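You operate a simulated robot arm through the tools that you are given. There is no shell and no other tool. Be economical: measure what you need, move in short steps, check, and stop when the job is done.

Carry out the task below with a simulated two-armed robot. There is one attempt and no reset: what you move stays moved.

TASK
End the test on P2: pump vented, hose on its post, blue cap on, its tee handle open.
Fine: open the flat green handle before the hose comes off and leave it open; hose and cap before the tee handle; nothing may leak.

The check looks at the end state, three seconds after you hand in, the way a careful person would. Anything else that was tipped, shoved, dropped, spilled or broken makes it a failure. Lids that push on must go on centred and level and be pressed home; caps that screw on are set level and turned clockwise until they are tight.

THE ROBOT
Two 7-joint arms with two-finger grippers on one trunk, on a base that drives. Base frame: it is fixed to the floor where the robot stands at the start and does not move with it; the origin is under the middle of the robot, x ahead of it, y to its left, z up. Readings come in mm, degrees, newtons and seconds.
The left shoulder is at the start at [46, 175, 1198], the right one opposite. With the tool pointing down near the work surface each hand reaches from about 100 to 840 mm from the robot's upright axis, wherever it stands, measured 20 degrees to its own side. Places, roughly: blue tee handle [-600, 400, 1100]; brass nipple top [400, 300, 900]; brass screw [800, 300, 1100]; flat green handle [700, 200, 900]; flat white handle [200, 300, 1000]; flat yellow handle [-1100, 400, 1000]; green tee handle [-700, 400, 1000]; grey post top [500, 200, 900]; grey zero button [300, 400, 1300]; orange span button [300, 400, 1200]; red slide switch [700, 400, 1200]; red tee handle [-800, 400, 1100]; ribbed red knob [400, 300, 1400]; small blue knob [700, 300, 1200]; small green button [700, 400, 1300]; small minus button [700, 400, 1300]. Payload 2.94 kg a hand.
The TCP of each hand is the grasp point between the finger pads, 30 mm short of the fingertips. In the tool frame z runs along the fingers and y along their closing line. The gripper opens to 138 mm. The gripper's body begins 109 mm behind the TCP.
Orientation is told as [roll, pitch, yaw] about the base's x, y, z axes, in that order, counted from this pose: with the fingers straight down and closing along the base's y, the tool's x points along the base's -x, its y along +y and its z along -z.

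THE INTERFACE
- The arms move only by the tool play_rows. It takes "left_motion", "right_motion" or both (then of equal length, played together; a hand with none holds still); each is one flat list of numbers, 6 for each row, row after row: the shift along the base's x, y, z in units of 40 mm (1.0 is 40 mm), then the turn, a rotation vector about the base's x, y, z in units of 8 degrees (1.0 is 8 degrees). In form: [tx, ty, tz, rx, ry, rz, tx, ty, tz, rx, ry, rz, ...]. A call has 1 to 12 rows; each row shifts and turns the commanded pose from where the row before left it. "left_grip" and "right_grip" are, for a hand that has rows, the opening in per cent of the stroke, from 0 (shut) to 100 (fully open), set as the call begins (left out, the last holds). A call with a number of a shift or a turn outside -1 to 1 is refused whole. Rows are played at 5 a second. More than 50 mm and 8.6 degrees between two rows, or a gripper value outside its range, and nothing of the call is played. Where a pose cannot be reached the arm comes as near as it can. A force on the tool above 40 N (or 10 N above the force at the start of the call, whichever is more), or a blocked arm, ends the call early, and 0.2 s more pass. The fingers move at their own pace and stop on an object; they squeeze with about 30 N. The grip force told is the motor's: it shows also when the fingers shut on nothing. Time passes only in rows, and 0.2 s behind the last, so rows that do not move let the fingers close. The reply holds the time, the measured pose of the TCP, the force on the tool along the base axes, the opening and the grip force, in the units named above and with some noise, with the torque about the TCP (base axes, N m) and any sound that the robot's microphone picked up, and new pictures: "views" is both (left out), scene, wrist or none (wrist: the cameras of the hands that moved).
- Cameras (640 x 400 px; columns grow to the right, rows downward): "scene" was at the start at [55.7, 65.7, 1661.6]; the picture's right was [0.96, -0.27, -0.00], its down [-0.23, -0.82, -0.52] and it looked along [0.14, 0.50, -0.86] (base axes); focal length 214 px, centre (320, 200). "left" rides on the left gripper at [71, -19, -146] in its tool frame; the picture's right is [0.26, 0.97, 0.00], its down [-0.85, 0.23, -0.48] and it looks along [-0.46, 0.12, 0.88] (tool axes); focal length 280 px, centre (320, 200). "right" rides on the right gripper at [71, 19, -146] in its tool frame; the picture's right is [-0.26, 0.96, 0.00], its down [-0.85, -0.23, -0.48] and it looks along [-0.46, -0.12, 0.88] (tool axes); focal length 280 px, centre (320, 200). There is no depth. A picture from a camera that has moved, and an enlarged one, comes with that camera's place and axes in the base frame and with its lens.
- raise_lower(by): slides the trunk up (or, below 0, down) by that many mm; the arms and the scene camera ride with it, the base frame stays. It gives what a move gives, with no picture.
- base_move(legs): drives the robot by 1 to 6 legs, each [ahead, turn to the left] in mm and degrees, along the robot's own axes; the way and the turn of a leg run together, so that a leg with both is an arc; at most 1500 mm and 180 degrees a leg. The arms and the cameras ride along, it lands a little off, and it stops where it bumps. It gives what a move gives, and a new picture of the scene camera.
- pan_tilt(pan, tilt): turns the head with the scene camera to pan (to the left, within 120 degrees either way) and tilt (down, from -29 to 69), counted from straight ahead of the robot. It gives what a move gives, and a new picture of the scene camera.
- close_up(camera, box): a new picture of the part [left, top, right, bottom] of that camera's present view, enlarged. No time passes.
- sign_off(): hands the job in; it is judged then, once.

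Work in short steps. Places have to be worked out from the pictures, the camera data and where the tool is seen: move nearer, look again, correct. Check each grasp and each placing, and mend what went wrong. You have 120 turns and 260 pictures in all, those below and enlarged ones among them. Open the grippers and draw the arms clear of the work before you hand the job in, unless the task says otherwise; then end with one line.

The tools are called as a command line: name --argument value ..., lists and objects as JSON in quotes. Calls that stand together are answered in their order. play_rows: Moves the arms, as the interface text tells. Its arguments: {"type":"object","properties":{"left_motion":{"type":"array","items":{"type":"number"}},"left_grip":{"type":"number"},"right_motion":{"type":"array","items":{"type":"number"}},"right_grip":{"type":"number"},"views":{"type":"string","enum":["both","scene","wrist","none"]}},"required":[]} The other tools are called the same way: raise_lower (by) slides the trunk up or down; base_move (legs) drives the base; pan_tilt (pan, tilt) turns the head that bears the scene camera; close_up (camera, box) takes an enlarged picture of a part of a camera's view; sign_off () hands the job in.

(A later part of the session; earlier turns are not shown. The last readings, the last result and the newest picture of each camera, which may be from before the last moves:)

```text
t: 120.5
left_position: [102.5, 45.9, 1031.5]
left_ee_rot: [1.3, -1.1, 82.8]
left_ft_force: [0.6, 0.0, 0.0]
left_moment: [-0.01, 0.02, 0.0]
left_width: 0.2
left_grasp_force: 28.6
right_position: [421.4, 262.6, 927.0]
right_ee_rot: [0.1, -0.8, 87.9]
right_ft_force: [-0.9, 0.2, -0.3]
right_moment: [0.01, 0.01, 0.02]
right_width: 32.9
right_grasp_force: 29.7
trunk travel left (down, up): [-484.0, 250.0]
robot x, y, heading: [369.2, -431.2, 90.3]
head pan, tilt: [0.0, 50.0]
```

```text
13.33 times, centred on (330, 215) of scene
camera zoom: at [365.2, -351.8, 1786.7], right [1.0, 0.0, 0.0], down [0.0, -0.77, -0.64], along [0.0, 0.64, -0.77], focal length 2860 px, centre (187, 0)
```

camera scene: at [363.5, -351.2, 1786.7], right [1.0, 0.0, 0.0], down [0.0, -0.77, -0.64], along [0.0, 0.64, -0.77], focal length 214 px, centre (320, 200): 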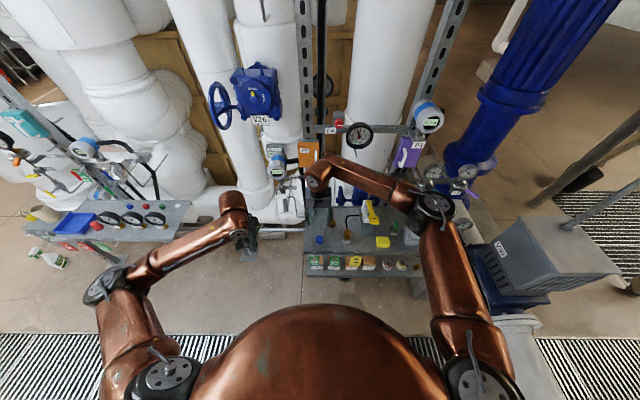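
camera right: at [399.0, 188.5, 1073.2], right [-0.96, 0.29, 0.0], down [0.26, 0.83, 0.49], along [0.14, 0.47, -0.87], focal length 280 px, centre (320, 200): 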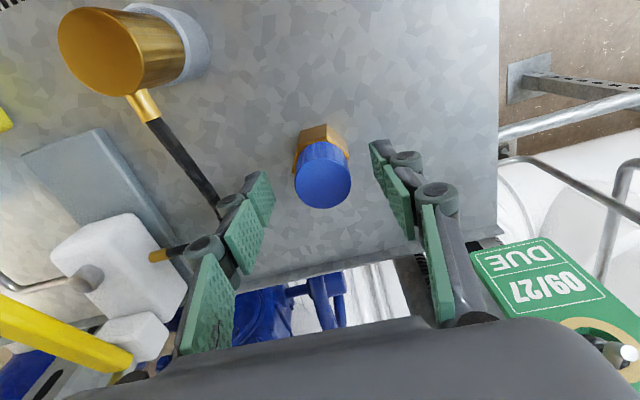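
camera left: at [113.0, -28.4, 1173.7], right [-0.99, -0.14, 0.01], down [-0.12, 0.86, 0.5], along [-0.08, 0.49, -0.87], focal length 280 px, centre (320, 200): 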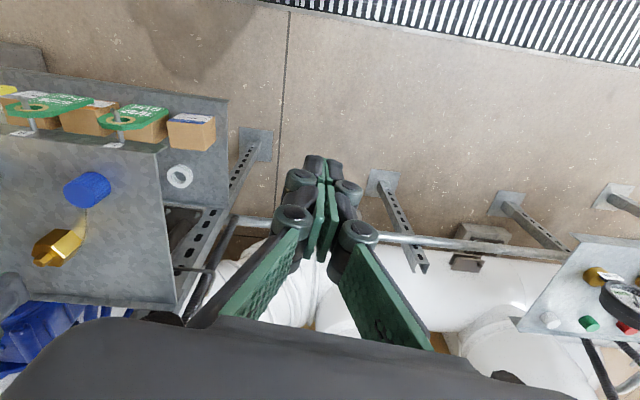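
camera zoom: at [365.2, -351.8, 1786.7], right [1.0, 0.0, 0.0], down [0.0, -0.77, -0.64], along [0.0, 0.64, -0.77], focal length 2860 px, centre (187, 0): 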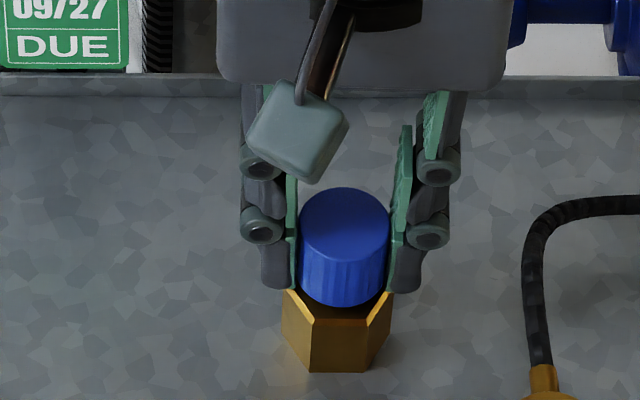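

The cap came up freely, so nothing latches it by itself; the press also shifted it +y by 3 mm. I lift clear, recentre at y≈259, and look at stub and cap again.

play_rows --right_motion '[0, 0, 0.5, 0, 0, 0, 0, -0.085, 0.5, 0, 0, 0, 0, 0, 0, 0, 0, 0]' --views "wrist"

close_up --camera "scene" --box '[317, 200, 343, 226]'

close_up --camera "left" --box '[0, 180, 90, 270]'

```text
t: 121.3
left_position: [103.3, 46.9, 1029.2]
left_ee_rot: [1.3, -1.1, 82.9]
left_ft_force: [0.2, 0.5, -1.0]
left_moment: [0.0, 0.02, 0.02]
left_width: 0.2
left_grasp_force: 28.5
right_position: [421.5, 258.0, 969.3]
right_ee_rot: [0.1, -0.8, 88.0]
right_ft_force: [0.7, -0.3, -1.5]
right_moment: [0.0, 0.02, 0.01]
right_width: 32.9
right_grasp_force: 30.0
trunk travel left (down, up): [-484.0, 250.0]
robot x, y, heading: [363.7, -427.6, 90.0]
head pan, tilt: [0.0, 50.0]
camera right: at [398.3, 187.1, 1113.1], right [-0.95, 0.3, 0.01], down [0.26, 0.83, 0.49], along [0.14, 0.47, -0.87], focal length 280 px, centre (320, 200)
```

right: 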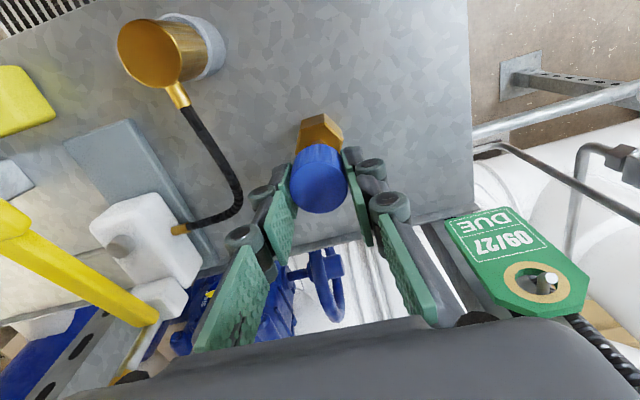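

```text
15.38 times, centred on (330, 213) of scene
camera zoom: at [365.2, -352.0, 1786.7], right [1.0, 0.0, 0.0], down [0.0, -0.77, -0.64], along [0.0, 0.64, -0.77], focal length 3300 px, centre (166, 0)
```

zoom: 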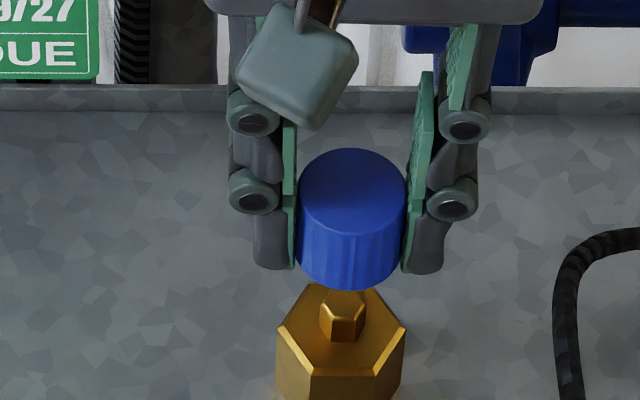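

```text
4.44 times, centred on (45, 225) of left
camera zoom: at [114.3, -28.8, 1174.1], right [-0.99, -0.14, 0.01], down [-0.12, 0.86, 0.5], along [-0.08, 0.49, -0.87], focal length 1246 px, centre (1542, 89)
```

zoom: 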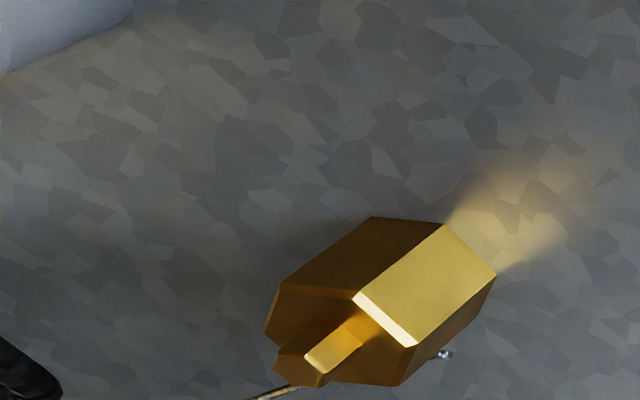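

The stub is a plain hexagonal pin, no thread, so this cap pushes on. I lower it again centred and press it home.

play_rows --right_motion '[-0.012, 0.02, -0.5, 0, 0, 0, 0, 0, -0.4, 0, 0, 0, 0, 0, -0.1, 0, 0, 0, 0, 0, -0.07, 0, 0, 0, 0, 0, -0.07, 0, 0, 0]' --views "none"

play_rows --right_motion '[0, 0, -0.05, 0, 0, 0, 0, 0, -0.05, 0, 0, 0]' --views "none"

close_up --camera "left" --box '[0, 190, 90, 270]'

```text
t: 122.5
left_position: [102.7, 46.6, 1029.4]
left_ee_rot: [1.3, -1.2, 83.0]
left_ft_force: [-0.3, 0.0, 0.7]
left_moment: [-0.01, 0.01, 0.03]
left_width: 0.0
left_grasp_force: 29.3
right_position: [419.9, 258.5, 922.0]
right_ee_rot: [0.2, -1.0, 87.9]
right_ft_force: [-0.1, -0.9, 1.4]
right_moment: [-0.01, 0.0, -0.02]
right_width: 32.9
right_grasp_force: 30.3
trunk travel left (down, up): [-484.0, 250.0]
robot x, y, heading: [361.2, -426.4, 90.0]
head pan, tilt: [0.0, 50.0]
```

```text
t: 123.1
left_position: [102.2, 44.1, 1031.2]
left_ee_rot: [1.2, -1.1, 82.8]
left_ft_force: [-0.1, -0.6, -0.5]
left_moment: [-0.02, -0.03, 0.01]
left_width: 0.1
left_grasp_force: 28.2
right_position: [420.9, 258.8, 920.9]
right_ee_rot: [0.3, -1.2, 87.9]
right_ft_force: [3.3, -1.3, 25.4]
right_moment: [-0.09, -0.5, 0.07]
right_width: 32.7
right_grasp_force: 30.0
trunk travel left (down, up): [-484.0, 250.0]
robot x, y, heading: [366.3, -426.3, 90.1]
head pan, tilt: [0.0, 50.0]
```

```text
5.00 times, centred on (45, 230) of left
camera zoom: at [114.5, -31.0, 1175.3], right [-0.99, -0.14, 0.01], down [-0.11, 0.86, 0.5], along [-0.08, 0.49, -0.87], focal length 1402 px, centre (1695, 50)
```

zoom: 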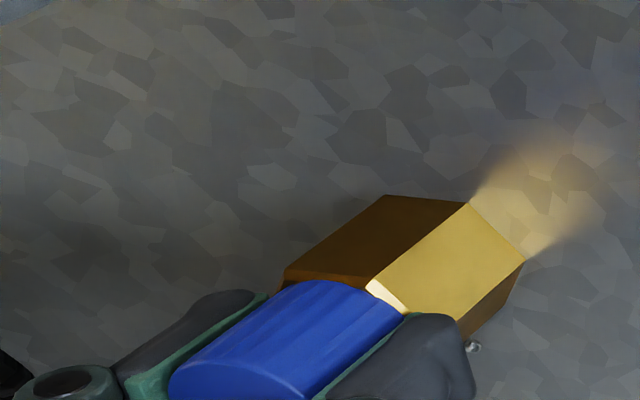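

Down on the hex. I add a clockwise turn for good measure and check the torque.

play_rows --right_motion '[0, 0, 0.05, 0, 0, -1, 0, 0, 0, 0, 0, -1, 0, 0, 0, 0, 0, -1, 0, 0, 0, 0, 0, -1, 0, 0, 0, 0, 0, -1, 0, 0, 0, 0, 0, -1, 0, 0, 0, 0, 0, -1, 0, 0, 0, 0, 0, -1]' --views "none"

play_rows --right_motion '[0, 0, 0, 0, 0, -1, 0, 0, 0, 0, 0, -1, 0, 0, 0, 0, 0, -1, 0, 0, 0, 0, 0, -1, 0, 0, 0, 0, 0, -1, 0, 0, 0, 0, 0, -1, 0, 0, 0, 0, 0, -1, 0, 0, 0, 0, 0, -1]' --views "wrist"

```text
t: 124.9
left_position: [102.4, 44.6, 1032.6]
left_ee_rot: [1.2, -1.2, 82.9]
left_ft_force: [-0.3, 0.1, 0.0]
left_moment: [-0.02, 0.05, -0.02]
left_width: 0.0
left_grasp_force: 28.4
right_position: [421.4, 258.2, 921.9]
right_ee_rot: [0.4, -1.1, 23.7]
right_ft_force: [5.0, 0.5, 28.7]
right_moment: [-0.32, -0.4, 0.34]
right_width: 33.0
right_grasp_force: 29.7
trunk travel left (down, up): [-484.0, 250.0]
robot x, y, heading: [365.5, -430.1, 90.2]
head pan, tilt: [0.0, 50.0]
```

```text
t: 126.7
left_position: [101.8, 44.6, 1030.7]
left_ee_rot: [1.3, -1.2, 82.8]
left_ft_force: [0.2, 0.3, -0.5]
left_moment: [-0.02, 0.03, 0.0]
left_width: 0.1
left_grasp_force: 27.8
right_position: [419.9, 258.7, 921.8]
right_ee_rot: [0.2, -0.8, -40.2]
right_ft_force: [4.4, -1.6, 26.4]
right_moment: [-0.35, -0.06, 0.23]
right_width: 33.0
right_grasp_force: 29.8
trunk travel left (down, up): [-484.0, 250.0]
robot x, y, heading: [365.6, -431.9, 89.9]
head pan, tilt: [0.0, 50.0]
camera right: at [375.9, 320.0, 1067.4], right [0.82, 0.57, 0.01], down [0.49, -0.72, 0.49], along [0.28, -0.4, -0.87], focal length 280 px, centre (320, 200)
```

right: 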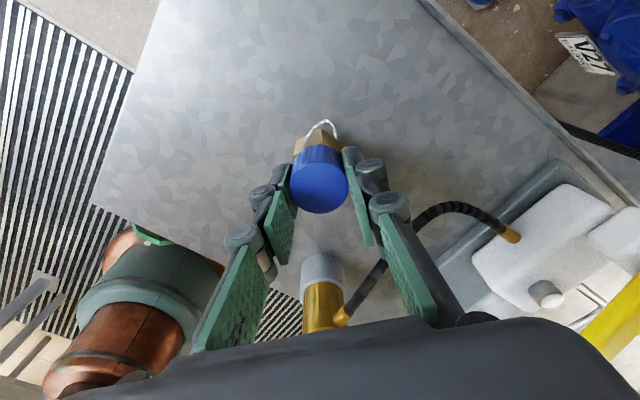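

Torque is higher now (0.2–0.34 N·m). A tiny pull test tells whether it holds.

play_rows --right_motion '[0, 0, 0.08, 0, 0, 0, 0, 0, 0.06, 0, 0, 0, 0, 0, 0, 0, 0, 0]' --views "none"

close_up --camera "right" --box '[270, 100, 370, 220]'

close_up --camera "left" --box '[0, 190, 90, 270]'

```text
t: 127.5
left_position: [102.6, 46.0, 1028.7]
left_ee_rot: [1.2, -1.1, 82.9]
left_ft_force: [0.0, 0.1, -0.2]
left_moment: [0.02, -0.02, 0.01]
left_width: 0.0
left_grasp_force: 28.5
right_position: [420.2, 259.3, 925.0]
right_ee_rot: [0.0, -1.0, -40.1]
right_ft_force: [-0.4, -0.8, -0.5]
right_moment: [0.0, -0.01, -0.02]
right_width: 33.1
right_grasp_force: 30.4
trunk travel left (down, up): [-484.0, 250.0]
robot x, y, heading: [368.6, -431.2, 90.0]
head pan, tilt: [0.0, 50.0]
```

```text
3.33 times, centred on (320, 160) of right
camera zoom: at [375.8, 321.4, 1070.0], right [0.82, 0.57, 0.01], down [0.49, -0.72, 0.49], along [0.28, -0.4, -0.87], focal length 935 px, centre (320, 333)
```

zoom: 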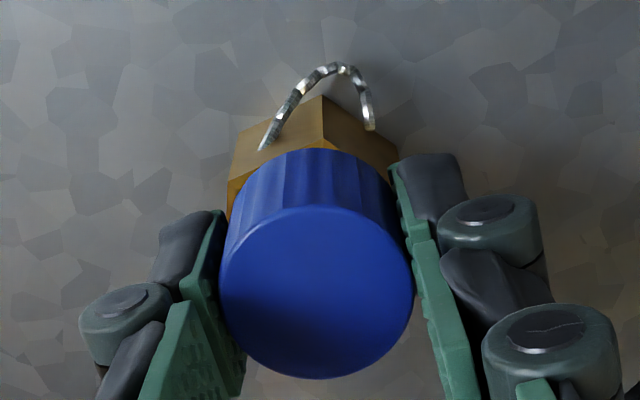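

```text
5.00 times, centred on (45, 230) of left
camera zoom: at [114.4, -29.1, 1174.2], right [-0.99, -0.14, 0.01], down [-0.12, 0.86, 0.5], along [-0.08, 0.49, -0.87], focal length 1402 px, centre (1695, 50)
```

zoom: 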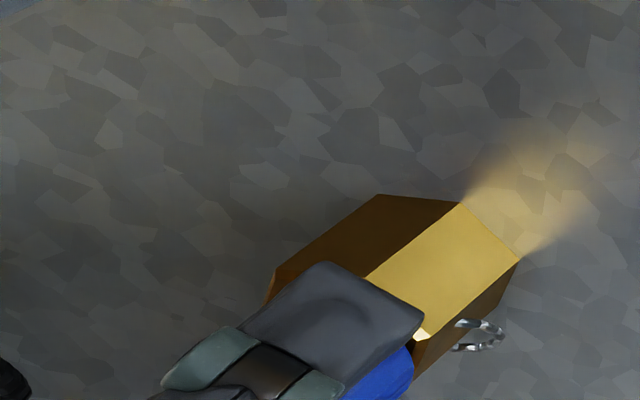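

The cap comes up again without resistance – a plain push-on. It sits flush and level when down, so I set it down again, release, then do a last press plus clockwise twist with a fresh higher grip and leave it.

play_rows --right_motion '[0.02, 0, -0.08, 0, 0, 0, 0, 0, -0.04, 0, 0, 0, 0, 0, 0, 0, 0, 0]' --views "none"

play_rows --right_motion '[0, 0, 0, 0, 0, 0, 0, 0, 0, 0, 0, 0, 0, 0, 0.17, 0, 0, 1, 0, 0, 0, 0, 0, 1, 0, 0, 0, 0, 0, 1, 0, 0, 0, 0, 0, 1, 0, 0, 0, 0, 0, 1, 0, 0, 0, 0, 0, 1, 0, 0, 0, 0, 0, 1, 0, 0, 0, 0, 0, 1, 0, 0, 0, 0, 0, 1, 0, 0, 0, 0, 0, 1]' --right_grip 50 --views "none"

play_rows --right_motion '[0, 0, 0, 0, 0, 1, 0, 0, 0, 0, 0, 1, 0, 0, 0, 0, 0, 1, 0, 0, 0, 0, 0, 1, 0, 0, 0, 0, 0, 1, 0, 0, 0, 0, 0, 1]' --views "wrist"

close_up --camera "scene" --box '[318, 202, 342, 226]'

close_up --camera "right" --box '[280, 110, 360, 220]'

```text
t: 128.3
left_position: [102.3, 46.3, 1031.1]
left_ee_rot: [1.2, -1.1, 82.9]
left_ft_force: [-0.4, 0.7, 0.8]
left_moment: [0.01, 0.01, 0.01]
left_width: 0.2
left_grasp_force: 28.3
right_position: [421.4, 258.8, 922.4]
right_ee_rot: [0.2, -0.9, -40.1]
right_ft_force: [1.6, 0.0, 8.4]
right_moment: [-0.08, 0.01, 0.06]
right_width: 32.8
right_grasp_force: 30.5
trunk travel left (down, up): [-484.0, 250.0]
robot x, y, heading: [363.8, -426.4, 90.0]
head pan, tilt: [0.0, 50.0]
```

```text
t: 130.9
left_position: [102.6, 46.2, 1030.7]
left_ee_rot: [1.2, -1.2, 82.9]
left_ft_force: [0.0, 0.7, -0.4]
left_moment: [-0.02, 0.0, -0.01]
left_width: 0.0
left_grasp_force: 28.4
right_position: [420.5, 258.6, 927.8]
right_ee_rot: [0.1, -0.8, 40.0]
right_ft_force: [-0.1, -0.6, 0.0]
right_moment: [0.0, 0.0, 0.01]
right_width: 69.1
right_grasp_force: 0.0
trunk travel left (down, up): [-484.0, 250.0]
robot x, y, heading: [368.2, -430.2, 90.4]
head pan, tilt: [0.0, 50.0]
```

```text
t: 132.3
left_position: [101.5, 45.4, 1029.4]
left_ee_rot: [1.2, -1.1, 82.9]
left_ft_force: [0.7, -0.7, -0.3]
left_moment: [0.0, 0.0, -0.04]
left_width: 0.2
left_grasp_force: 28.4
right_position: [421.5, 258.8, 926.3]
right_ee_rot: [0.3, -0.8, 88.0]
right_ft_force: [0.6, -0.3, -0.4]
right_moment: [0.06, 0.02, 0.01]
right_width: 68.8
right_grasp_force: 0.1
trunk travel left (down, up): [-484.0, 250.0]
robot x, y, heading: [364.9, -428.6, 90.4]
head pan, tilt: [0.0, 50.0]
camera right: at [399.4, 187.7, 1072.7], right [-0.96, 0.29, 0.01], down [0.26, 0.83, 0.49], along [0.14, 0.47, -0.87], focal length 280 px, centre (320, 200)
```

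right: 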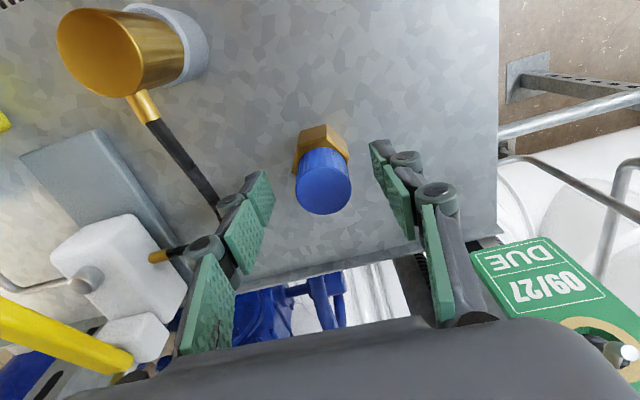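

```text
16.00 times, centred on (330, 214) of scene
camera zoom: at [365.5, -352.3, 1786.8], right [1.0, 0.0, 0.0], down [0.0, -0.77, -0.64], along [0.0, 0.64, -0.77], focal length 3432 px, centre (160, -24)
```

zoom: 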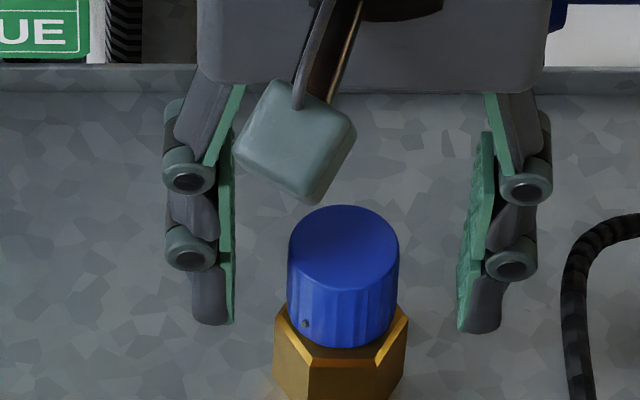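

```text
3.64 times, centred on (320, 165) of right
camera zoom: at [399.4, 187.7, 1072.7], right [-0.96, 0.29, 0.01], down [0.26, 0.83, 0.49], along [0.14, 0.47, -0.87], focal length 1020 px, centre (320, 327)
```

zoom: 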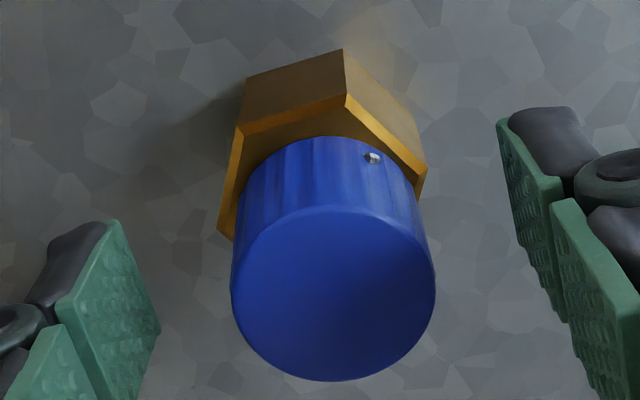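

The cap may be standing slightly above the hex. I take tighter close-ups to measure the gap.

close_up --camera "scene" --box '[323, 207, 339, 227]'

close_up --camera "left" --box '[20, 210, 70, 260]'

close_up --camera "right" --box '[290, 115, 350, 175]'

```text
16.00 times, centred on (331, 217) of scene
camera zoom: at [365.5, -352.3, 1786.8], right [1.0, 0.0, 0.0], down [0.0, -0.77, -0.64], along [0.0, 0.64, -0.77], focal length 3432 px, centre (144, -72)
```

zoom: 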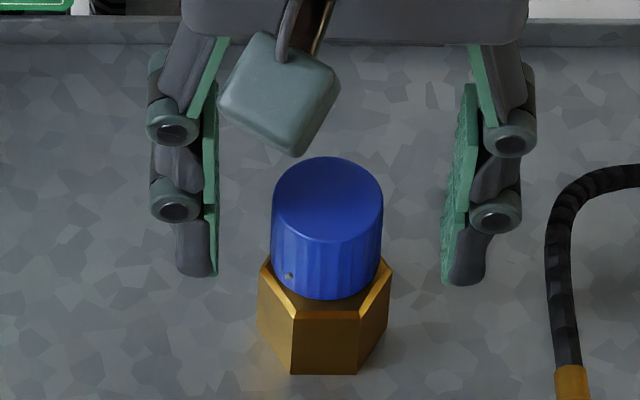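

```text
8.00 times, centred on (45, 235) of left
camera zoom: at [114.5, -29.0, 1174.2], right [-0.99, -0.14, 0.01], down [-0.12, 0.86, 0.5], along [-0.08, 0.49, -0.87], focal length 2243 px, centre (2520, -80)
```

zoom: 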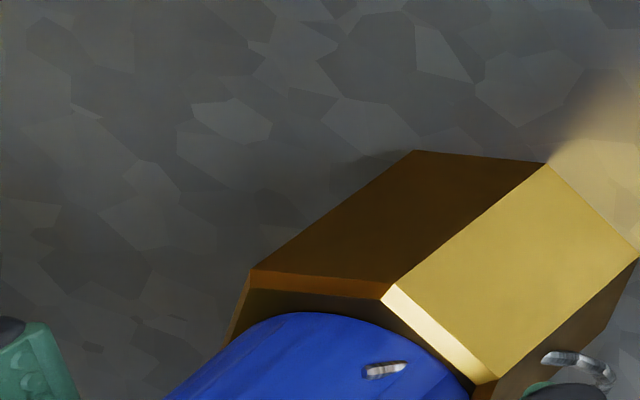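

```text
6.67 times, centred on (320, 145) of right
camera zoom: at [399.4, 187.7, 1072.7], right [-0.96, 0.29, 0.01], down [0.26, 0.83, 0.49], along [0.14, 0.47, -0.87], focal length 1869 px, centre (320, 567)
```

zoom: 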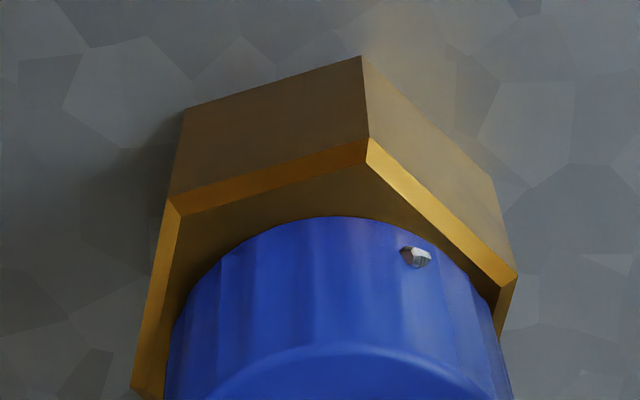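

Measuring hex corners against the cap's lower rim in both views: the cap is about 2.5 mm too far +y and ~4 mm above the hex. So the nipple is at y≈256.3. I re-grip, lift slightly, shift −2.5 mm in y, and lower again.

play_rows --right_motion '[0, 0, 0, 0, 0, 0, 0, 0, 0, 0, 0, 0, 0, 0, 0, 0, 0, 0, 0, 0, 0, 0, 0, 0, 0, 0, 0.1, 0, 0, 0, 0.015, -0.062, 0.1, 0, 0, 0, 0, 0, 0, 0, 0, 0]' --right_grip 0 --views "none"

play_rows --right_motion '[0, 0, -0.1, 0, 0, 0, 0, 0, -0.1, 0, 0, 0, 0, 0, -0.04, 0, 0, 0, 0, 0, -0.03, 0, 0, 0, 0, 0, 0, 0, 0, 0]' --views "none"

close_up --camera "scene" --box '[323, 207, 339, 227]'

close_up --camera "right" --box '[290, 115, 350, 175]'

```text
t: 133.9
left_position: [102.8, 45.2, 1029.8]
left_ee_rot: [1.2, -1.1, 82.9]
left_ft_force: [-0.5, 0.0, -0.2]
left_moment: [-0.01, 0.0, 0.0]
left_width: 0.0
left_grasp_force: 28.6
right_position: [421.7, 257.5, 935.6]
right_ee_rot: [0.1, -0.9, 87.8]
right_ft_force: [-0.3, 0.4, -0.4]
right_moment: [0.01, -0.03, -0.03]
right_width: 33.5
right_grasp_force: 29.8
trunk travel left (down, up): [-484.0, 250.0]
robot x, y, heading: [368.4, -430.9, 90.1]
head pan, tilt: [0.0, 50.0]
```

```text
t: 135.1
left_position: [102.5, 46.0, 1030.5]
left_ee_rot: [1.1, -1.0, 82.9]
left_ft_force: [-0.4, -0.5, -0.3]
left_moment: [-0.01, 0.02, 0.01]
left_width: 0.1
left_grasp_force: 28.4
right_position: [422.0, 255.7, 927.1]
right_ee_rot: [0.1, -1.1, 87.8]
right_ft_force: [0.6, 2.1, 15.0]
right_moment: [0.23, -0.05, 0.03]
right_width: 33.6
right_grasp_force: 30.3
trunk travel left (down, up): [-484.0, 250.0]
robot x, y, heading: [370.3, -431.4, 90.2]
head pan, tilt: [0.0, 50.0]
```

```text
16.00 times, centred on (331, 217) of scene
camera zoom: at [365.4, -354.0, 1787.0], right [1.0, 0.0, 0.0], down [0.0, -0.77, -0.64], along [0.0, 0.64, -0.77], focal length 3432 px, centre (144, -72)
```

zoom: 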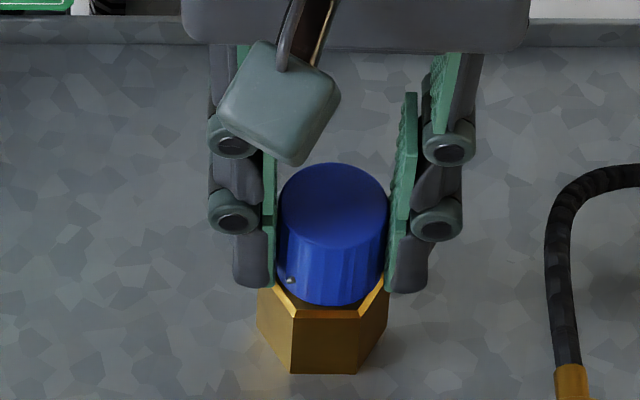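

```text
6.67 times, centred on (320, 145) of right
camera zoom: at [399.4, 184.9, 1072.1], right [-0.95, 0.3, 0.01], down [0.26, 0.83, 0.49], along [0.14, 0.47, -0.87], focal length 1869 px, centre (320, 567)
```

zoom: 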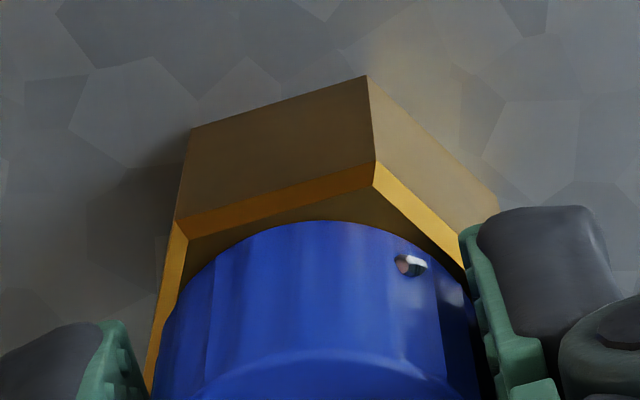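

Now the cap is ~1.5 mm too far +x. I correct (−1.5, +0.5) and turn clockwise with moderate down-force, then compare heights.

play_rows --right_motion '[0, 0, 0.05, 0, 0, 0, -0.037, 0.012, 0, 0, 0, 0, 0, 0, -0.06, 0, 0, 0, 0, 0, 0, 0, 0, -1, 0, 0, 0, 0, 0, -1, 0, 0, 0, 0, 0, -1, 0, 0, 0, 0, 0, -1, 0, 0, 0, 0, 0, -1, 0, 0, 0, 0, 0, -1, 0, 0, 0, 0, 0, -1]' --views "none"

play_rows --right_motion '[0, 0, -0.02, 0, 0, -1, 0, 0, -0.02, 0, 0, -1, 0, 0, 0, 0, 0, -1, 0, 0, -0.02, 0, 0, -1, 0, 0, 0, 0, 0, -1, 0, 0, -0.02, 0, 0, -1, 0, 0, 0, 0, 0, -1, 0, 0, 0, 0, 0, -1, 0, 0, 0, 0, 0, -1]' --views "none"

close_up --camera "scene" --box '[323, 207, 339, 227]'

close_up --camera "right" --box '[280, 100, 360, 180]'

```text
t: 137.3
left_position: [101.7, 45.2, 1029.9]
left_ee_rot: [1.1, -1.0, 82.9]
left_ft_force: [-0.2, -0.3, -0.6]
left_moment: [0.0, -0.04, 0.02]
left_width: 0.0
left_grasp_force: 28.0
right_position: [420.7, 256.1, 926.1]
right_ee_rot: [0.2, -1.0, 31.8]
right_ft_force: [-2.2, 8.6, 23.1]
right_moment: [0.42, -0.15, 0.08]
right_width: 33.3
right_grasp_force: 29.8
trunk travel left (down, up): [-484.0, 250.0]
robot x, y, heading: [369.4, -427.9, 89.9]
head pan, tilt: [0.0, 50.0]
```

```text
t: 139.3
left_position: [102.8, 45.2, 1030.7]
left_ee_rot: [1.2, -1.2, 82.8]
left_ft_force: [-0.1, 0.0, -0.4]
left_moment: [-0.02, 0.02, -0.01]
left_width: 0.0
left_grasp_force: 28.6
right_position: [421.0, 255.4, 922.9]
right_ee_rot: [0.2, -0.8, -40.4]
right_ft_force: [1.8, 2.6, 25.2]
right_moment: [0.05, -0.16, 0.02]
right_width: 32.9
right_grasp_force: 29.4
trunk travel left (down, up): [-484.0, 250.0]
robot x, y, heading: [369.3, -432.7, 90.4]
head pan, tilt: [0.0, 50.0]
```

```text
16.00 times, centred on (331, 217) of scene
camera zoom: at [365.5, -355.1, 1787.0], right [1.0, 0.0, 0.0], down [0.0, -0.77, -0.64], along [0.0, 0.64, -0.77], focal length 3432 px, centre (144, -72)
```

zoom: 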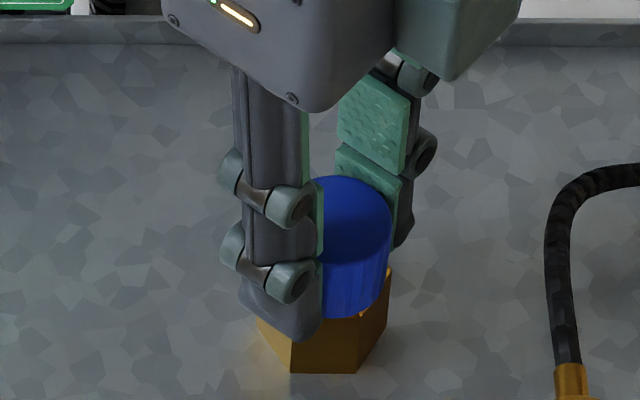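

```text
5.00 times, centred on (320, 140) of right
camera zoom: at [375.8, 318.6, 1068.5], right [0.82, 0.57, 0.01], down [0.49, -0.72, 0.49], along [0.28, -0.4, -0.87], focal length 1402 px, centre (320, 500)
```

zoom: 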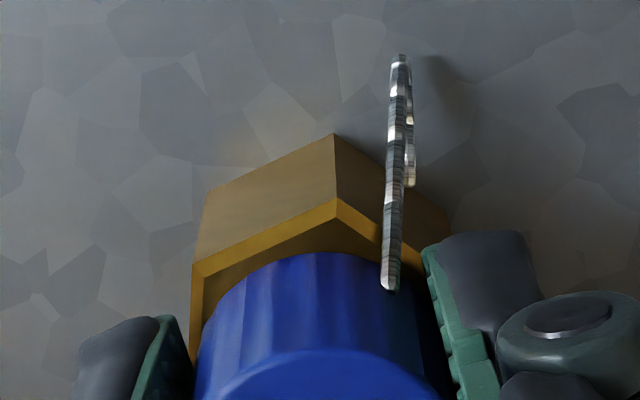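

The cap has now dropped about 6 mm relative to the hex – it has gone home. I release, turn back, re-grip and check whether it tightens further.

play_rows --right_motion '[0, 0, 0, 0, 0, 0, 0, 0, 0, 0, 0, 0, 0, 0, 0.05, 0, 0, 1, 0, 0, 0, 0, 0, 1, 0, 0, 0, 0, 0, 1, 0, 0, 0, 0, 0, 1, 0, 0, 0, 0, 0, 1, 0, 0, 0, 0, 0, 1, 0, 0, 0, 0, 0, 1, 0, 0, 0, 0, 0, 1, 0, 0, 0, 0, 0, 1, 0, 0, 0, 0, 0, 1]' --right_grip 50 --views "none"

play_rows --right_motion '[0, 0, 0, 0, 0, 1, 0, 0, 0, 0, 0, 1, 0, 0, 0, 0, 0, 1, 0, 0, 0, 0, 0, 1, 0, 0, 0, 0, 0, 1, 0, 0, 0, 0, 0, 1, 0, 0, 0, 0, 0, 1]' --views "none"

close_up --camera "scene" --box '[323, 207, 339, 227]'

close_up --camera "right" --box '[280, 110, 360, 190]'

```text
t: 141.9
left_position: [102.7, 47.3, 1029.2]
left_ee_rot: [1.2, -1.0, 82.9]
left_ft_force: [0.3, 0.2, -0.5]
left_moment: [-0.03, 0.01, 0.02]
left_width: 0.1
left_grasp_force: 27.7
right_position: [421.9, 256.5, 921.7]
right_ee_rot: [0.1, -0.9, 39.9]
right_ft_force: [-0.6, -1.3, -0.3]
right_moment: [-0.03, 0.03, 0.02]
right_width: 69.1
right_grasp_force: 0.0
trunk travel left (down, up): [-484.0, 250.0]
robot x, y, heading: [362.8, -425.0, 90.4]
head pan, tilt: [0.0, 50.0]
```

```text
t: 143.5
left_position: [102.8, 46.5, 1029.8]
left_ee_rot: [1.2, -1.2, 82.9]
left_ft_force: [0.8, 0.1, 0.3]
left_moment: [-0.01, -0.01, 0.01]
left_width: 0.0
left_grasp_force: 28.3
right_position: [420.6, 256.4, 922.1]
right_ee_rot: [0.2, -0.8, 96.0]
right_ft_force: [-0.3, -0.2, -0.8]
right_moment: [-0.02, 0.0, -0.02]
right_width: 69.1
right_grasp_force: 0.0
trunk travel left (down, up): [-484.0, 250.0]
robot x, y, heading: [364.8, -430.7, 90.2]
head pan, tilt: [0.0, 50.0]
```

```text
16.00 times, centred on (331, 217) of scene
camera zoom: at [365.5, -352.4, 1786.8], right [1.0, 0.0, 0.0], down [0.0, -0.77, -0.64], along [0.0, 0.64, -0.77], focal length 3432 px, centre (144, -72)
```

zoom: 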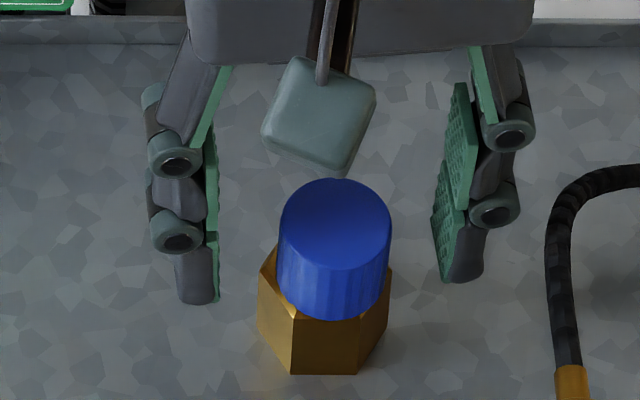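

```text
5.00 times, centred on (320, 150) of right
camera zoom: at [408.7, 183.6, 1068.7], right [-0.99, 0.16, 0.01], down [0.14, 0.86, 0.49], along [0.07, 0.48, -0.87], focal length 1402 px, centre (320, 450)
```

zoom: 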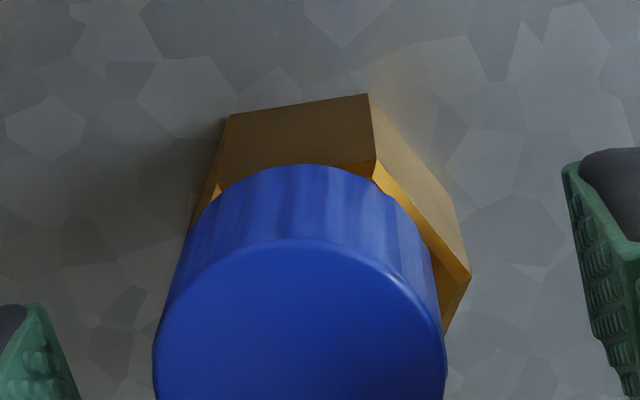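

The cap is now fully down on the hex, but I must check whether it is centred and held. I grip lightly and do a very small pull test.

play_rows --right_motion '[0, 0, 0.05, 0, 0, 0, 0, 0, 0, 0, 0, 0, 0, 0, 0, 0, 0, 0, 0, 0, 0, 0, 0, 0]' --right_grip 0 --views "wrist"

play_rows --right_motion '[0, 0, 0.05, 0, 0, 0, 0, 0, 0.03, 0, 0, 0]' --views "none"

close_up --camera "scene" --box '[323, 207, 339, 227]'

close_up --camera "left" --box '[10, 200, 80, 270]'

```text
t: 144.5
left_position: [103.1, 45.7, 1030.4]
left_ee_rot: [1.2, -1.1, 82.9]
left_ft_force: [0.0, -0.1, 0.8]
left_moment: [-0.01, 0.0, 0.0]
left_width: 0.0
left_grasp_force: 28.3
right_position: [421.7, 257.5, 925.5]
right_ee_rot: [0.1, -1.0, 95.8]
right_ft_force: [0.6, -0.3, -1.0]
right_moment: [0.0, 0.01, 0.0]
right_width: 32.8
right_grasp_force: 29.9
trunk travel left (down, up): [-484.0, 250.0]
robot x, y, heading: [362.7, -428.9, 90.2]
head pan, tilt: [0.0, 50.0]
camera right: at [408.5, 183.6, 1070.5], right [-0.99, 0.16, 0.01], down [0.14, 0.86, 0.49], along [0.07, 0.48, -0.87], focal length 280 px, centre (320, 200)
```

right: 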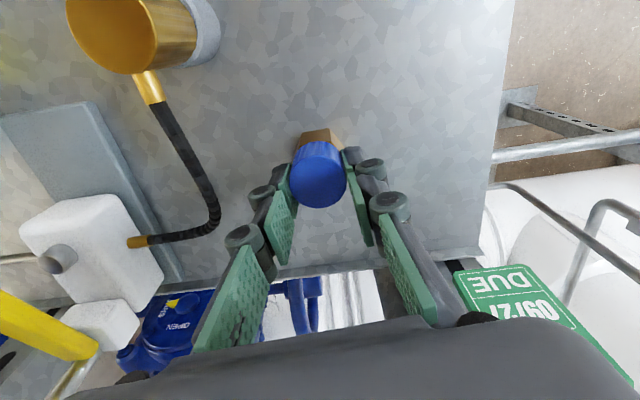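

```text
t: 145.1
left_position: [102.9, 45.6, 1029.1]
left_ee_rot: [1.1, -1.1, 82.8]
left_ft_force: [0.3, 0.3, 0.1]
left_moment: [0.02, -0.03, 0.0]
left_width: 0.0
left_grasp_force: 28.2
right_position: [422.0, 257.3, 928.9]
right_ee_rot: [0.2, -0.9, 95.9]
right_ft_force: [0.5, -0.5, 0.0]
right_moment: [0.0, -0.01, 0.01]
right_width: 33.3
right_grasp_force: 30.0
trunk travel left (down, up): [-484.0, 250.0]
robot x, y, heading: [367.7, -429.4, 90.3]
head pan, tilt: [0.0, 50.0]
```

```text
16.00 times, centred on (331, 217) of scene
camera zoom: at [365.4, -352.3, 1786.8], right [1.0, 0.0, 0.0], down [0.0, -0.77, -0.64], along [0.0, 0.64, -0.77], focal length 3432 px, centre (144, -72)
```

zoom: 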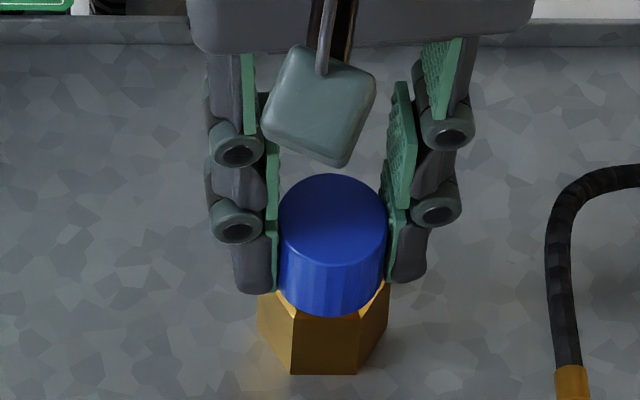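

```text
5.71 times, centred on (45, 235) of left
camera zoom: at [114.5, -29.0, 1174.2], right [-0.99, -0.14, 0.01], down [-0.12, 0.86, 0.5], along [-0.08, 0.49, -0.87], focal length 1602 px, centre (1891, 0)
```

zoom: 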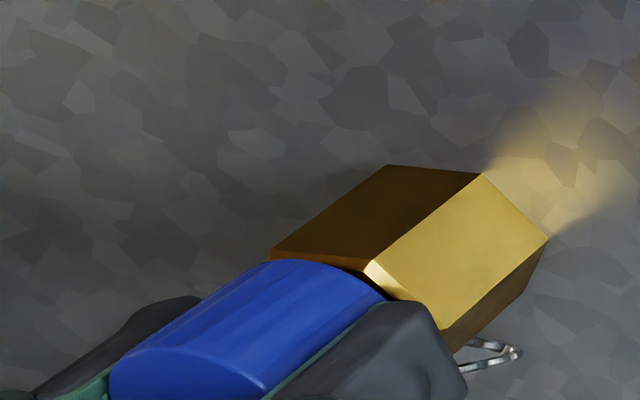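

It lifts freely again: the cap is simply a loose cup over the pin, so centring is up to me. I set it down, then squeeze it at yaw 0 as well so that it is centred on the tool axis in both directions.

play_rows --right_motion '[-0.01, 0, -0.1, 0, 0, 0, 0, 0, -0.06, 0, 0, 0, 0, 0, 0, 0, 0, 0]' --views "none"

play_rows --right_motion '[0, 0, 0, 0, 0, 0, 0, 0, 0, 0, 0, 0, 0, 0, 0.1, 0, 0, -1, 0, 0, 0, 0, 0, -1, 0, 0, 0, 0, 0, -1, 0, 0, 0, 0, 0, -1, 0, 0, 0, 0, 0, -1, 0, 0, 0, 0, 0, -1, 0, 0, 0, 0, 0, -1, 0, 0, 0, 0, 0, -1, 0, 0, 0, 0, 0, -1, 0, 0, 0, 0, 0, -1]' --right_grip 50 --views "none"

play_rows --right_motion '[0, 0, 0, 0, 0, -1, 0, 0, 0, 0, 0, -1, 0, 0, 0, 0, 0, 0, 0, 0, 0, 0, 0, 0, 0, 0, 0, 0, 0, 0, 0, 0, 0, 0, 0, 0]' --right_grip 0 --views "wrist"

```text
t: 145.9
left_position: [104.0, 44.9, 1031.7]
left_ee_rot: [1.2, -1.3, 82.9]
left_ft_force: [1.1, 0.4, 0.4]
left_moment: [-0.01, 0.0, 0.0]
left_width: 0.0
left_grasp_force: 28.4
right_position: [421.3, 257.6, 925.6]
right_ee_rot: [0.2, -1.1, 95.8]
right_ft_force: [2.9, -1.6, 18.5]
right_moment: [-0.13, -0.15, 0.03]
right_width: 32.9
right_grasp_force: 30.4
trunk travel left (down, up): [-484.0, 250.0]
robot x, y, heading: [367.1, -427.4, 90.3]
head pan, tilt: [0.0, 50.0]
```

```text
t: 148.5
left_position: [101.5, 46.7, 1029.8]
left_ee_rot: [1.1, -1.1, 83.0]
left_ft_force: [-0.5, 0.3, 0.2]
left_moment: [0.0, 0.01, -0.02]
left_width: 0.0
left_grasp_force: 28.1
right_position: [420.4, 257.6, 925.3]
right_ee_rot: [0.1, -1.0, 15.9]
right_ft_force: [-0.4, 0.3, -0.3]
right_moment: [-0.02, 0.03, -0.01]
right_width: 69.0
right_grasp_force: 0.1
trunk travel left (down, up): [-484.0, 250.0]
robot x, y, heading: [367.7, -429.1, 90.4]
head pan, tilt: [0.0, 50.0]
```

```text
t: 149.9
left_position: [102.2, 47.0, 1031.2]
left_ee_rot: [1.2, -1.1, 82.9]
left_ft_force: [-0.2, -0.6, -0.3]
left_moment: [0.01, 0.0, 0.0]
left_width: 0.0
left_grasp_force: 28.5
right_position: [420.0, 258.0, 925.3]
right_ee_rot: [0.0, -1.1, -0.2]
right_ft_force: [-0.4, 0.0, -0.1]
right_moment: [0.01, -0.03, 0.01]
right_width: 32.7
right_grasp_force: 29.6
trunk travel left (down, up): [-484.0, 250.0]
robot x, y, heading: [365.7, -429.5, 90.1]
head pan, tilt: [0.0, 50.0]
camera right: at [345.8, 277.4, 1071.3], right [0.26, 0.96, 0.01], down [0.84, -0.23, 0.49], along [0.47, -0.12, -0.87], focal length 280 px, centre (320, 200)
```

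right: 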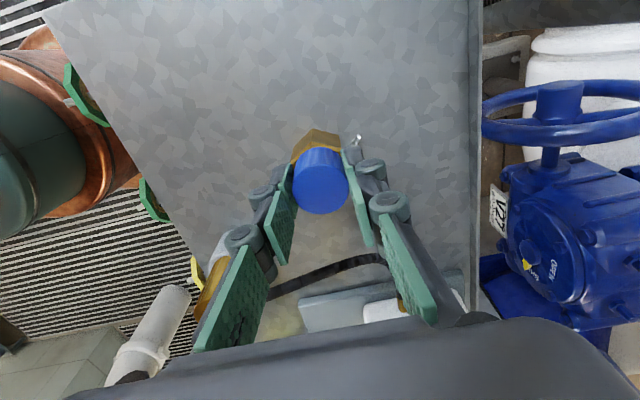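

I release and use this yaw-0 view (whose picture-right axis is almost pure +y) to measure the y offset, and the scene view for x.

play_rows --right_motion '[0, 0, 0, 0, 0, 0, 0, 0, 0, 0, 0, 0, 0, 0, 0, 0, 0, 0]' --right_grip 60 --views "none"

close_up --camera "right" --box '[285, 120, 355, 200]'

close_up --camera "scene" --box '[324, 209, 338, 225]'

```text
t: 150.7
left_position: [102.2, 44.5, 1029.9]
left_ee_rot: [1.3, -1.1, 82.9]
left_ft_force: [-0.3, -0.1, 0.6]
left_moment: [-0.01, 0.0, 0.0]
left_width: 0.0
left_grasp_force: 28.3
right_position: [419.5, 257.4, 927.2]
right_ee_rot: [0.1, -1.0, 0.0]
right_ft_force: [-0.5, 0.2, -1.3]
right_moment: [0.01, -0.02, 0.03]
right_width: 83.0
right_grasp_force: 0.1
trunk travel left (down, up): [-484.0, 250.0]
robot x, y, heading: [363.8, -426.6, 90.1]
head pan, tilt: [0.0, 50.0]
```

```text
5.00 times, centred on (320, 160) of right
camera zoom: at [345.9, 277.4, 1071.3], right [0.26, 0.96, 0.01], down [0.84, -0.23, 0.49], along [0.47, -0.12, -0.87], focal length 1402 px, centre (320, 400)
```

zoom: 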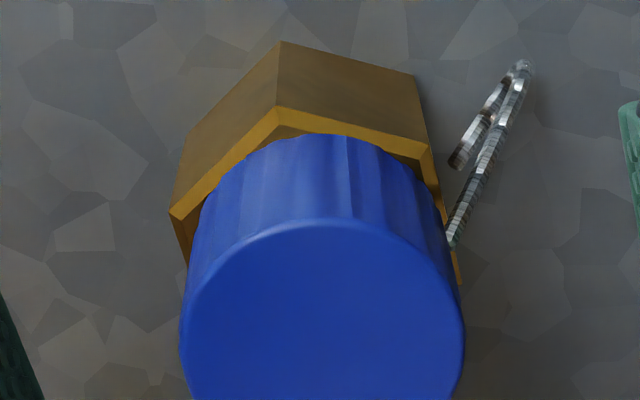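

```text
16.00 times, centred on (331, 217) of scene
camera zoom: at [365.4, -352.4, 1786.8], right [1.0, 0.0, 0.0], down [0.0, -0.77, -0.64], along [0.0, 0.64, -0.77], focal length 3432 px, centre (144, -72)
```

zoom: 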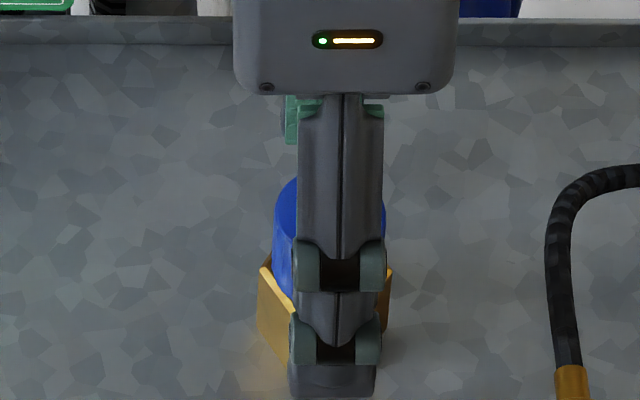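

Cap is centred within about 1 mm at TCP (421,258). I try one more clockwise turn from this well-centred state, with light down-force.

play_rows --right_motion '[0.02, 0.01, 0.03, 0, 0, 1, 0, 0, 0, 0, 0, 1, 0, 0, 0, 0, 0, 1, 0, 0, 0, 0, 0, 1, 0, 0, 0, 0, 0, 1, 0, 0, 0, 0, 0, 1, 0, 0, 0, 0, 0, 1, 0, 0, 0, 0, 0, 1, 0, 0, 0, 0, 0, 1, 0, 0, 0, 0, 0, 1, 0, 0, 0, 0, 0, 1, 0, 0, 0, 0, 0, 1]' --views "none"

play_rows --right_motion '[0, 0, 0, 0, 0, 1, 0, 0, 0, 0, 0, 0, 0, 0, 0, 0, 0, 0, 0, 0, 0, 0, 0, 0, 0, 0, -0.08, 0, 0, 0, 0, 0, 0, 0, 0, 0]' --right_grip 0 --views "none"

play_rows --right_motion '[0, 0, 0, 0, 0, -1, 0, 0, 0, 0, 0, -1, 0, 0, 0, 0, 0, -1, 0, 0, 0, 0, 0, -1, 0, 0, 0, 0, 0, -1, 0, 0, 0, 0, 0, -1]' --views "none"

play_rows --right_motion '[0, 0, 0, 0, 0, -1, 0, 0, 0, 0, 0, -1, 0, 0, 0, 0, 0, -1, 0, 0, 0, 0, 0, -1, 0, 0, 0, 0, 0, -1, 0, 0, 0, 0, 0, -1, 0, 0, 0, 0, 0, -1, 0, 0, 0, 0, 0, -1, 0, 0, 0, 0, 0, -1]' --views "wrist"

```text
t: 153.3
left_position: [103.2, 46.1, 1029.9]
left_ee_rot: [1.3, -1.1, 83.0]
left_ft_force: [-0.4, 0.7, 0.5]
left_moment: [0.01, -0.01, 0.02]
left_width: 0.1
left_grasp_force: 28.0
right_position: [421.1, 258.3, 926.8]
right_ee_rot: [0.2, -1.0, 96.0]
right_ft_force: [-0.1, 0.1, 0.1]
right_moment: [-0.02, 0.0, 0.01]
right_width: 82.8
right_grasp_force: 0.0
trunk travel left (down, up): [-484.0, 250.0]
robot x, y, heading: [366.6, -426.8, 90.1]
head pan, tilt: [0.0, 50.0]
```

```text
t: 154.7
left_position: [103.1, 44.5, 1031.2]
left_ee_rot: [1.2, -1.2, 83.0]
left_ft_force: [1.0, 0.8, -0.3]
left_moment: [-0.01, -0.01, -0.01]
left_width: 0.1
left_grasp_force: 28.4
right_position: [419.1, 257.1, 927.9]
right_ee_rot: [0.2, -1.1, 103.9]
right_ft_force: [2.5, -0.1, 16.9]
right_moment: [-0.09, -0.01, -0.02]
right_width: 34.9
right_grasp_force: 29.7
trunk travel left (down, up): [-484.0, 250.0]
robot x, y, heading: [366.8, -428.6, 90.3]
head pan, tilt: [0.0, 50.0]
```

```text
t: 156.1
left_position: [102.2, 45.2, 1030.5]
left_ee_rot: [1.2, -1.2, 82.9]
left_ft_force: [0.0, -0.5, -0.3]
left_moment: [0.01, 0.01, 0.0]
left_width: 0.2
left_grasp_force: 28.1
right_position: [420.8, 256.1, 924.0]
right_ee_rot: [0.1, -0.9, 55.8]
right_ft_force: [-2.0, -0.8, 5.5]
right_moment: [0.01, 0.06, -0.01]
right_width: 32.9
right_grasp_force: 30.1
trunk travel left (down, up): [-484.0, 250.0]
robot x, y, heading: [362.4, -425.9, 90.2]
head pan, tilt: [0.0, 50.0]
```

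```text
t: 158.1
left_position: [102.3, 46.4, 1030.6]
left_ee_rot: [1.3, -1.0, 82.9]
left_ft_force: [0.8, 0.3, 0.6]
left_moment: [0.01, -0.06, -0.02]
left_width: 0.0
left_grasp_force: 28.2
right_position: [421.9, 256.7, 925.3]
right_ee_rot: [0.1, -1.0, -16.3]
right_ft_force: [-0.7, 0.1, 0.2]
right_moment: [0.02, -0.04, -0.02]
right_width: 32.9
right_grasp_force: 30.1
trunk travel left (down, up): [-484.0, 250.0]
robot x, y, heading: [367.9, -429.8, 90.3]
head pan, tilt: [0.0, 50.0]
camera right: at [355.0, 297.2, 1069.5], right [0.52, 0.85, 0.01], down [0.74, -0.46, 0.49], along [0.42, -0.25, -0.87], focal length 280 px, centre (320, 200)
```

right: 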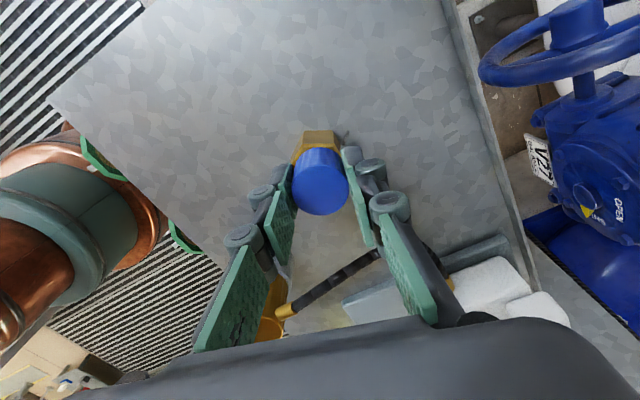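

The down-force fell from 17 N to 0 while turning: the cap is now descending on its thread. I keep turning clockwise with a slight downward feed.

play_rows --right_motion '[0, 0, -0.06, 0, 0, -1, 0, 0, -0.03, 0, 0, -1, 0, 0, -0.01, 0, 0, -1, 0, 0, -0.01, 0, 0, -1, 0, 0, -0.01, 0, 0, -1]' --views "none"

play_rows --right_motion '[0, 0, 0, 0, 0, -1, 0, 0, 0, 0, 0, -1, 0, 0, 0, 0, 0, -1, 0, 0, 0, 0, 0, -1]' --views "none"

```text
t: 159.3
left_position: [102.6, 44.1, 1031.8]
left_ee_rot: [1.2, -1.1, 83.0]
left_ft_force: [0.0, 0.1, -0.6]
left_moment: [0.04, -0.01, -0.02]
left_width: 0.0
left_grasp_force: 28.0
right_position: [420.2, 258.1, 922.3]
right_ee_rot: [0.3, -0.7, -56.2]
right_ft_force: [1.8, 2.4, 27.1]
right_moment: [0.03, -0.04, 0.11]
right_width: 33.0
right_grasp_force: 30.2
trunk travel left (down, up): [-484.0, 250.0]
robot x, y, heading: [369.2, -428.7, 90.2]
head pan, tilt: [0.0, 50.0]
```

```text
t: 160.3
left_position: [101.8, 44.4, 1030.5]
left_ee_rot: [1.1, -1.2, 83.0]
left_ft_force: [-0.3, 0.8, -0.1]
left_moment: [-0.01, 0.0, 0.02]
left_width: 0.2
left_grasp_force: 28.4
right_position: [419.8, 256.6, 923.1]
right_ee_rot: [0.1, -0.6, -88.1]
right_ft_force: [-0.2, 2.7, 29.4]
right_moment: [0.08, -0.05, 0.32]
right_width: 32.9
right_grasp_force: 30.3
trunk travel left (down, up): [-484.0, 250.0]
robot x, y, heading: [364.9, -427.8, 90.3]
head pan, tilt: [0.0, 50.0]
```

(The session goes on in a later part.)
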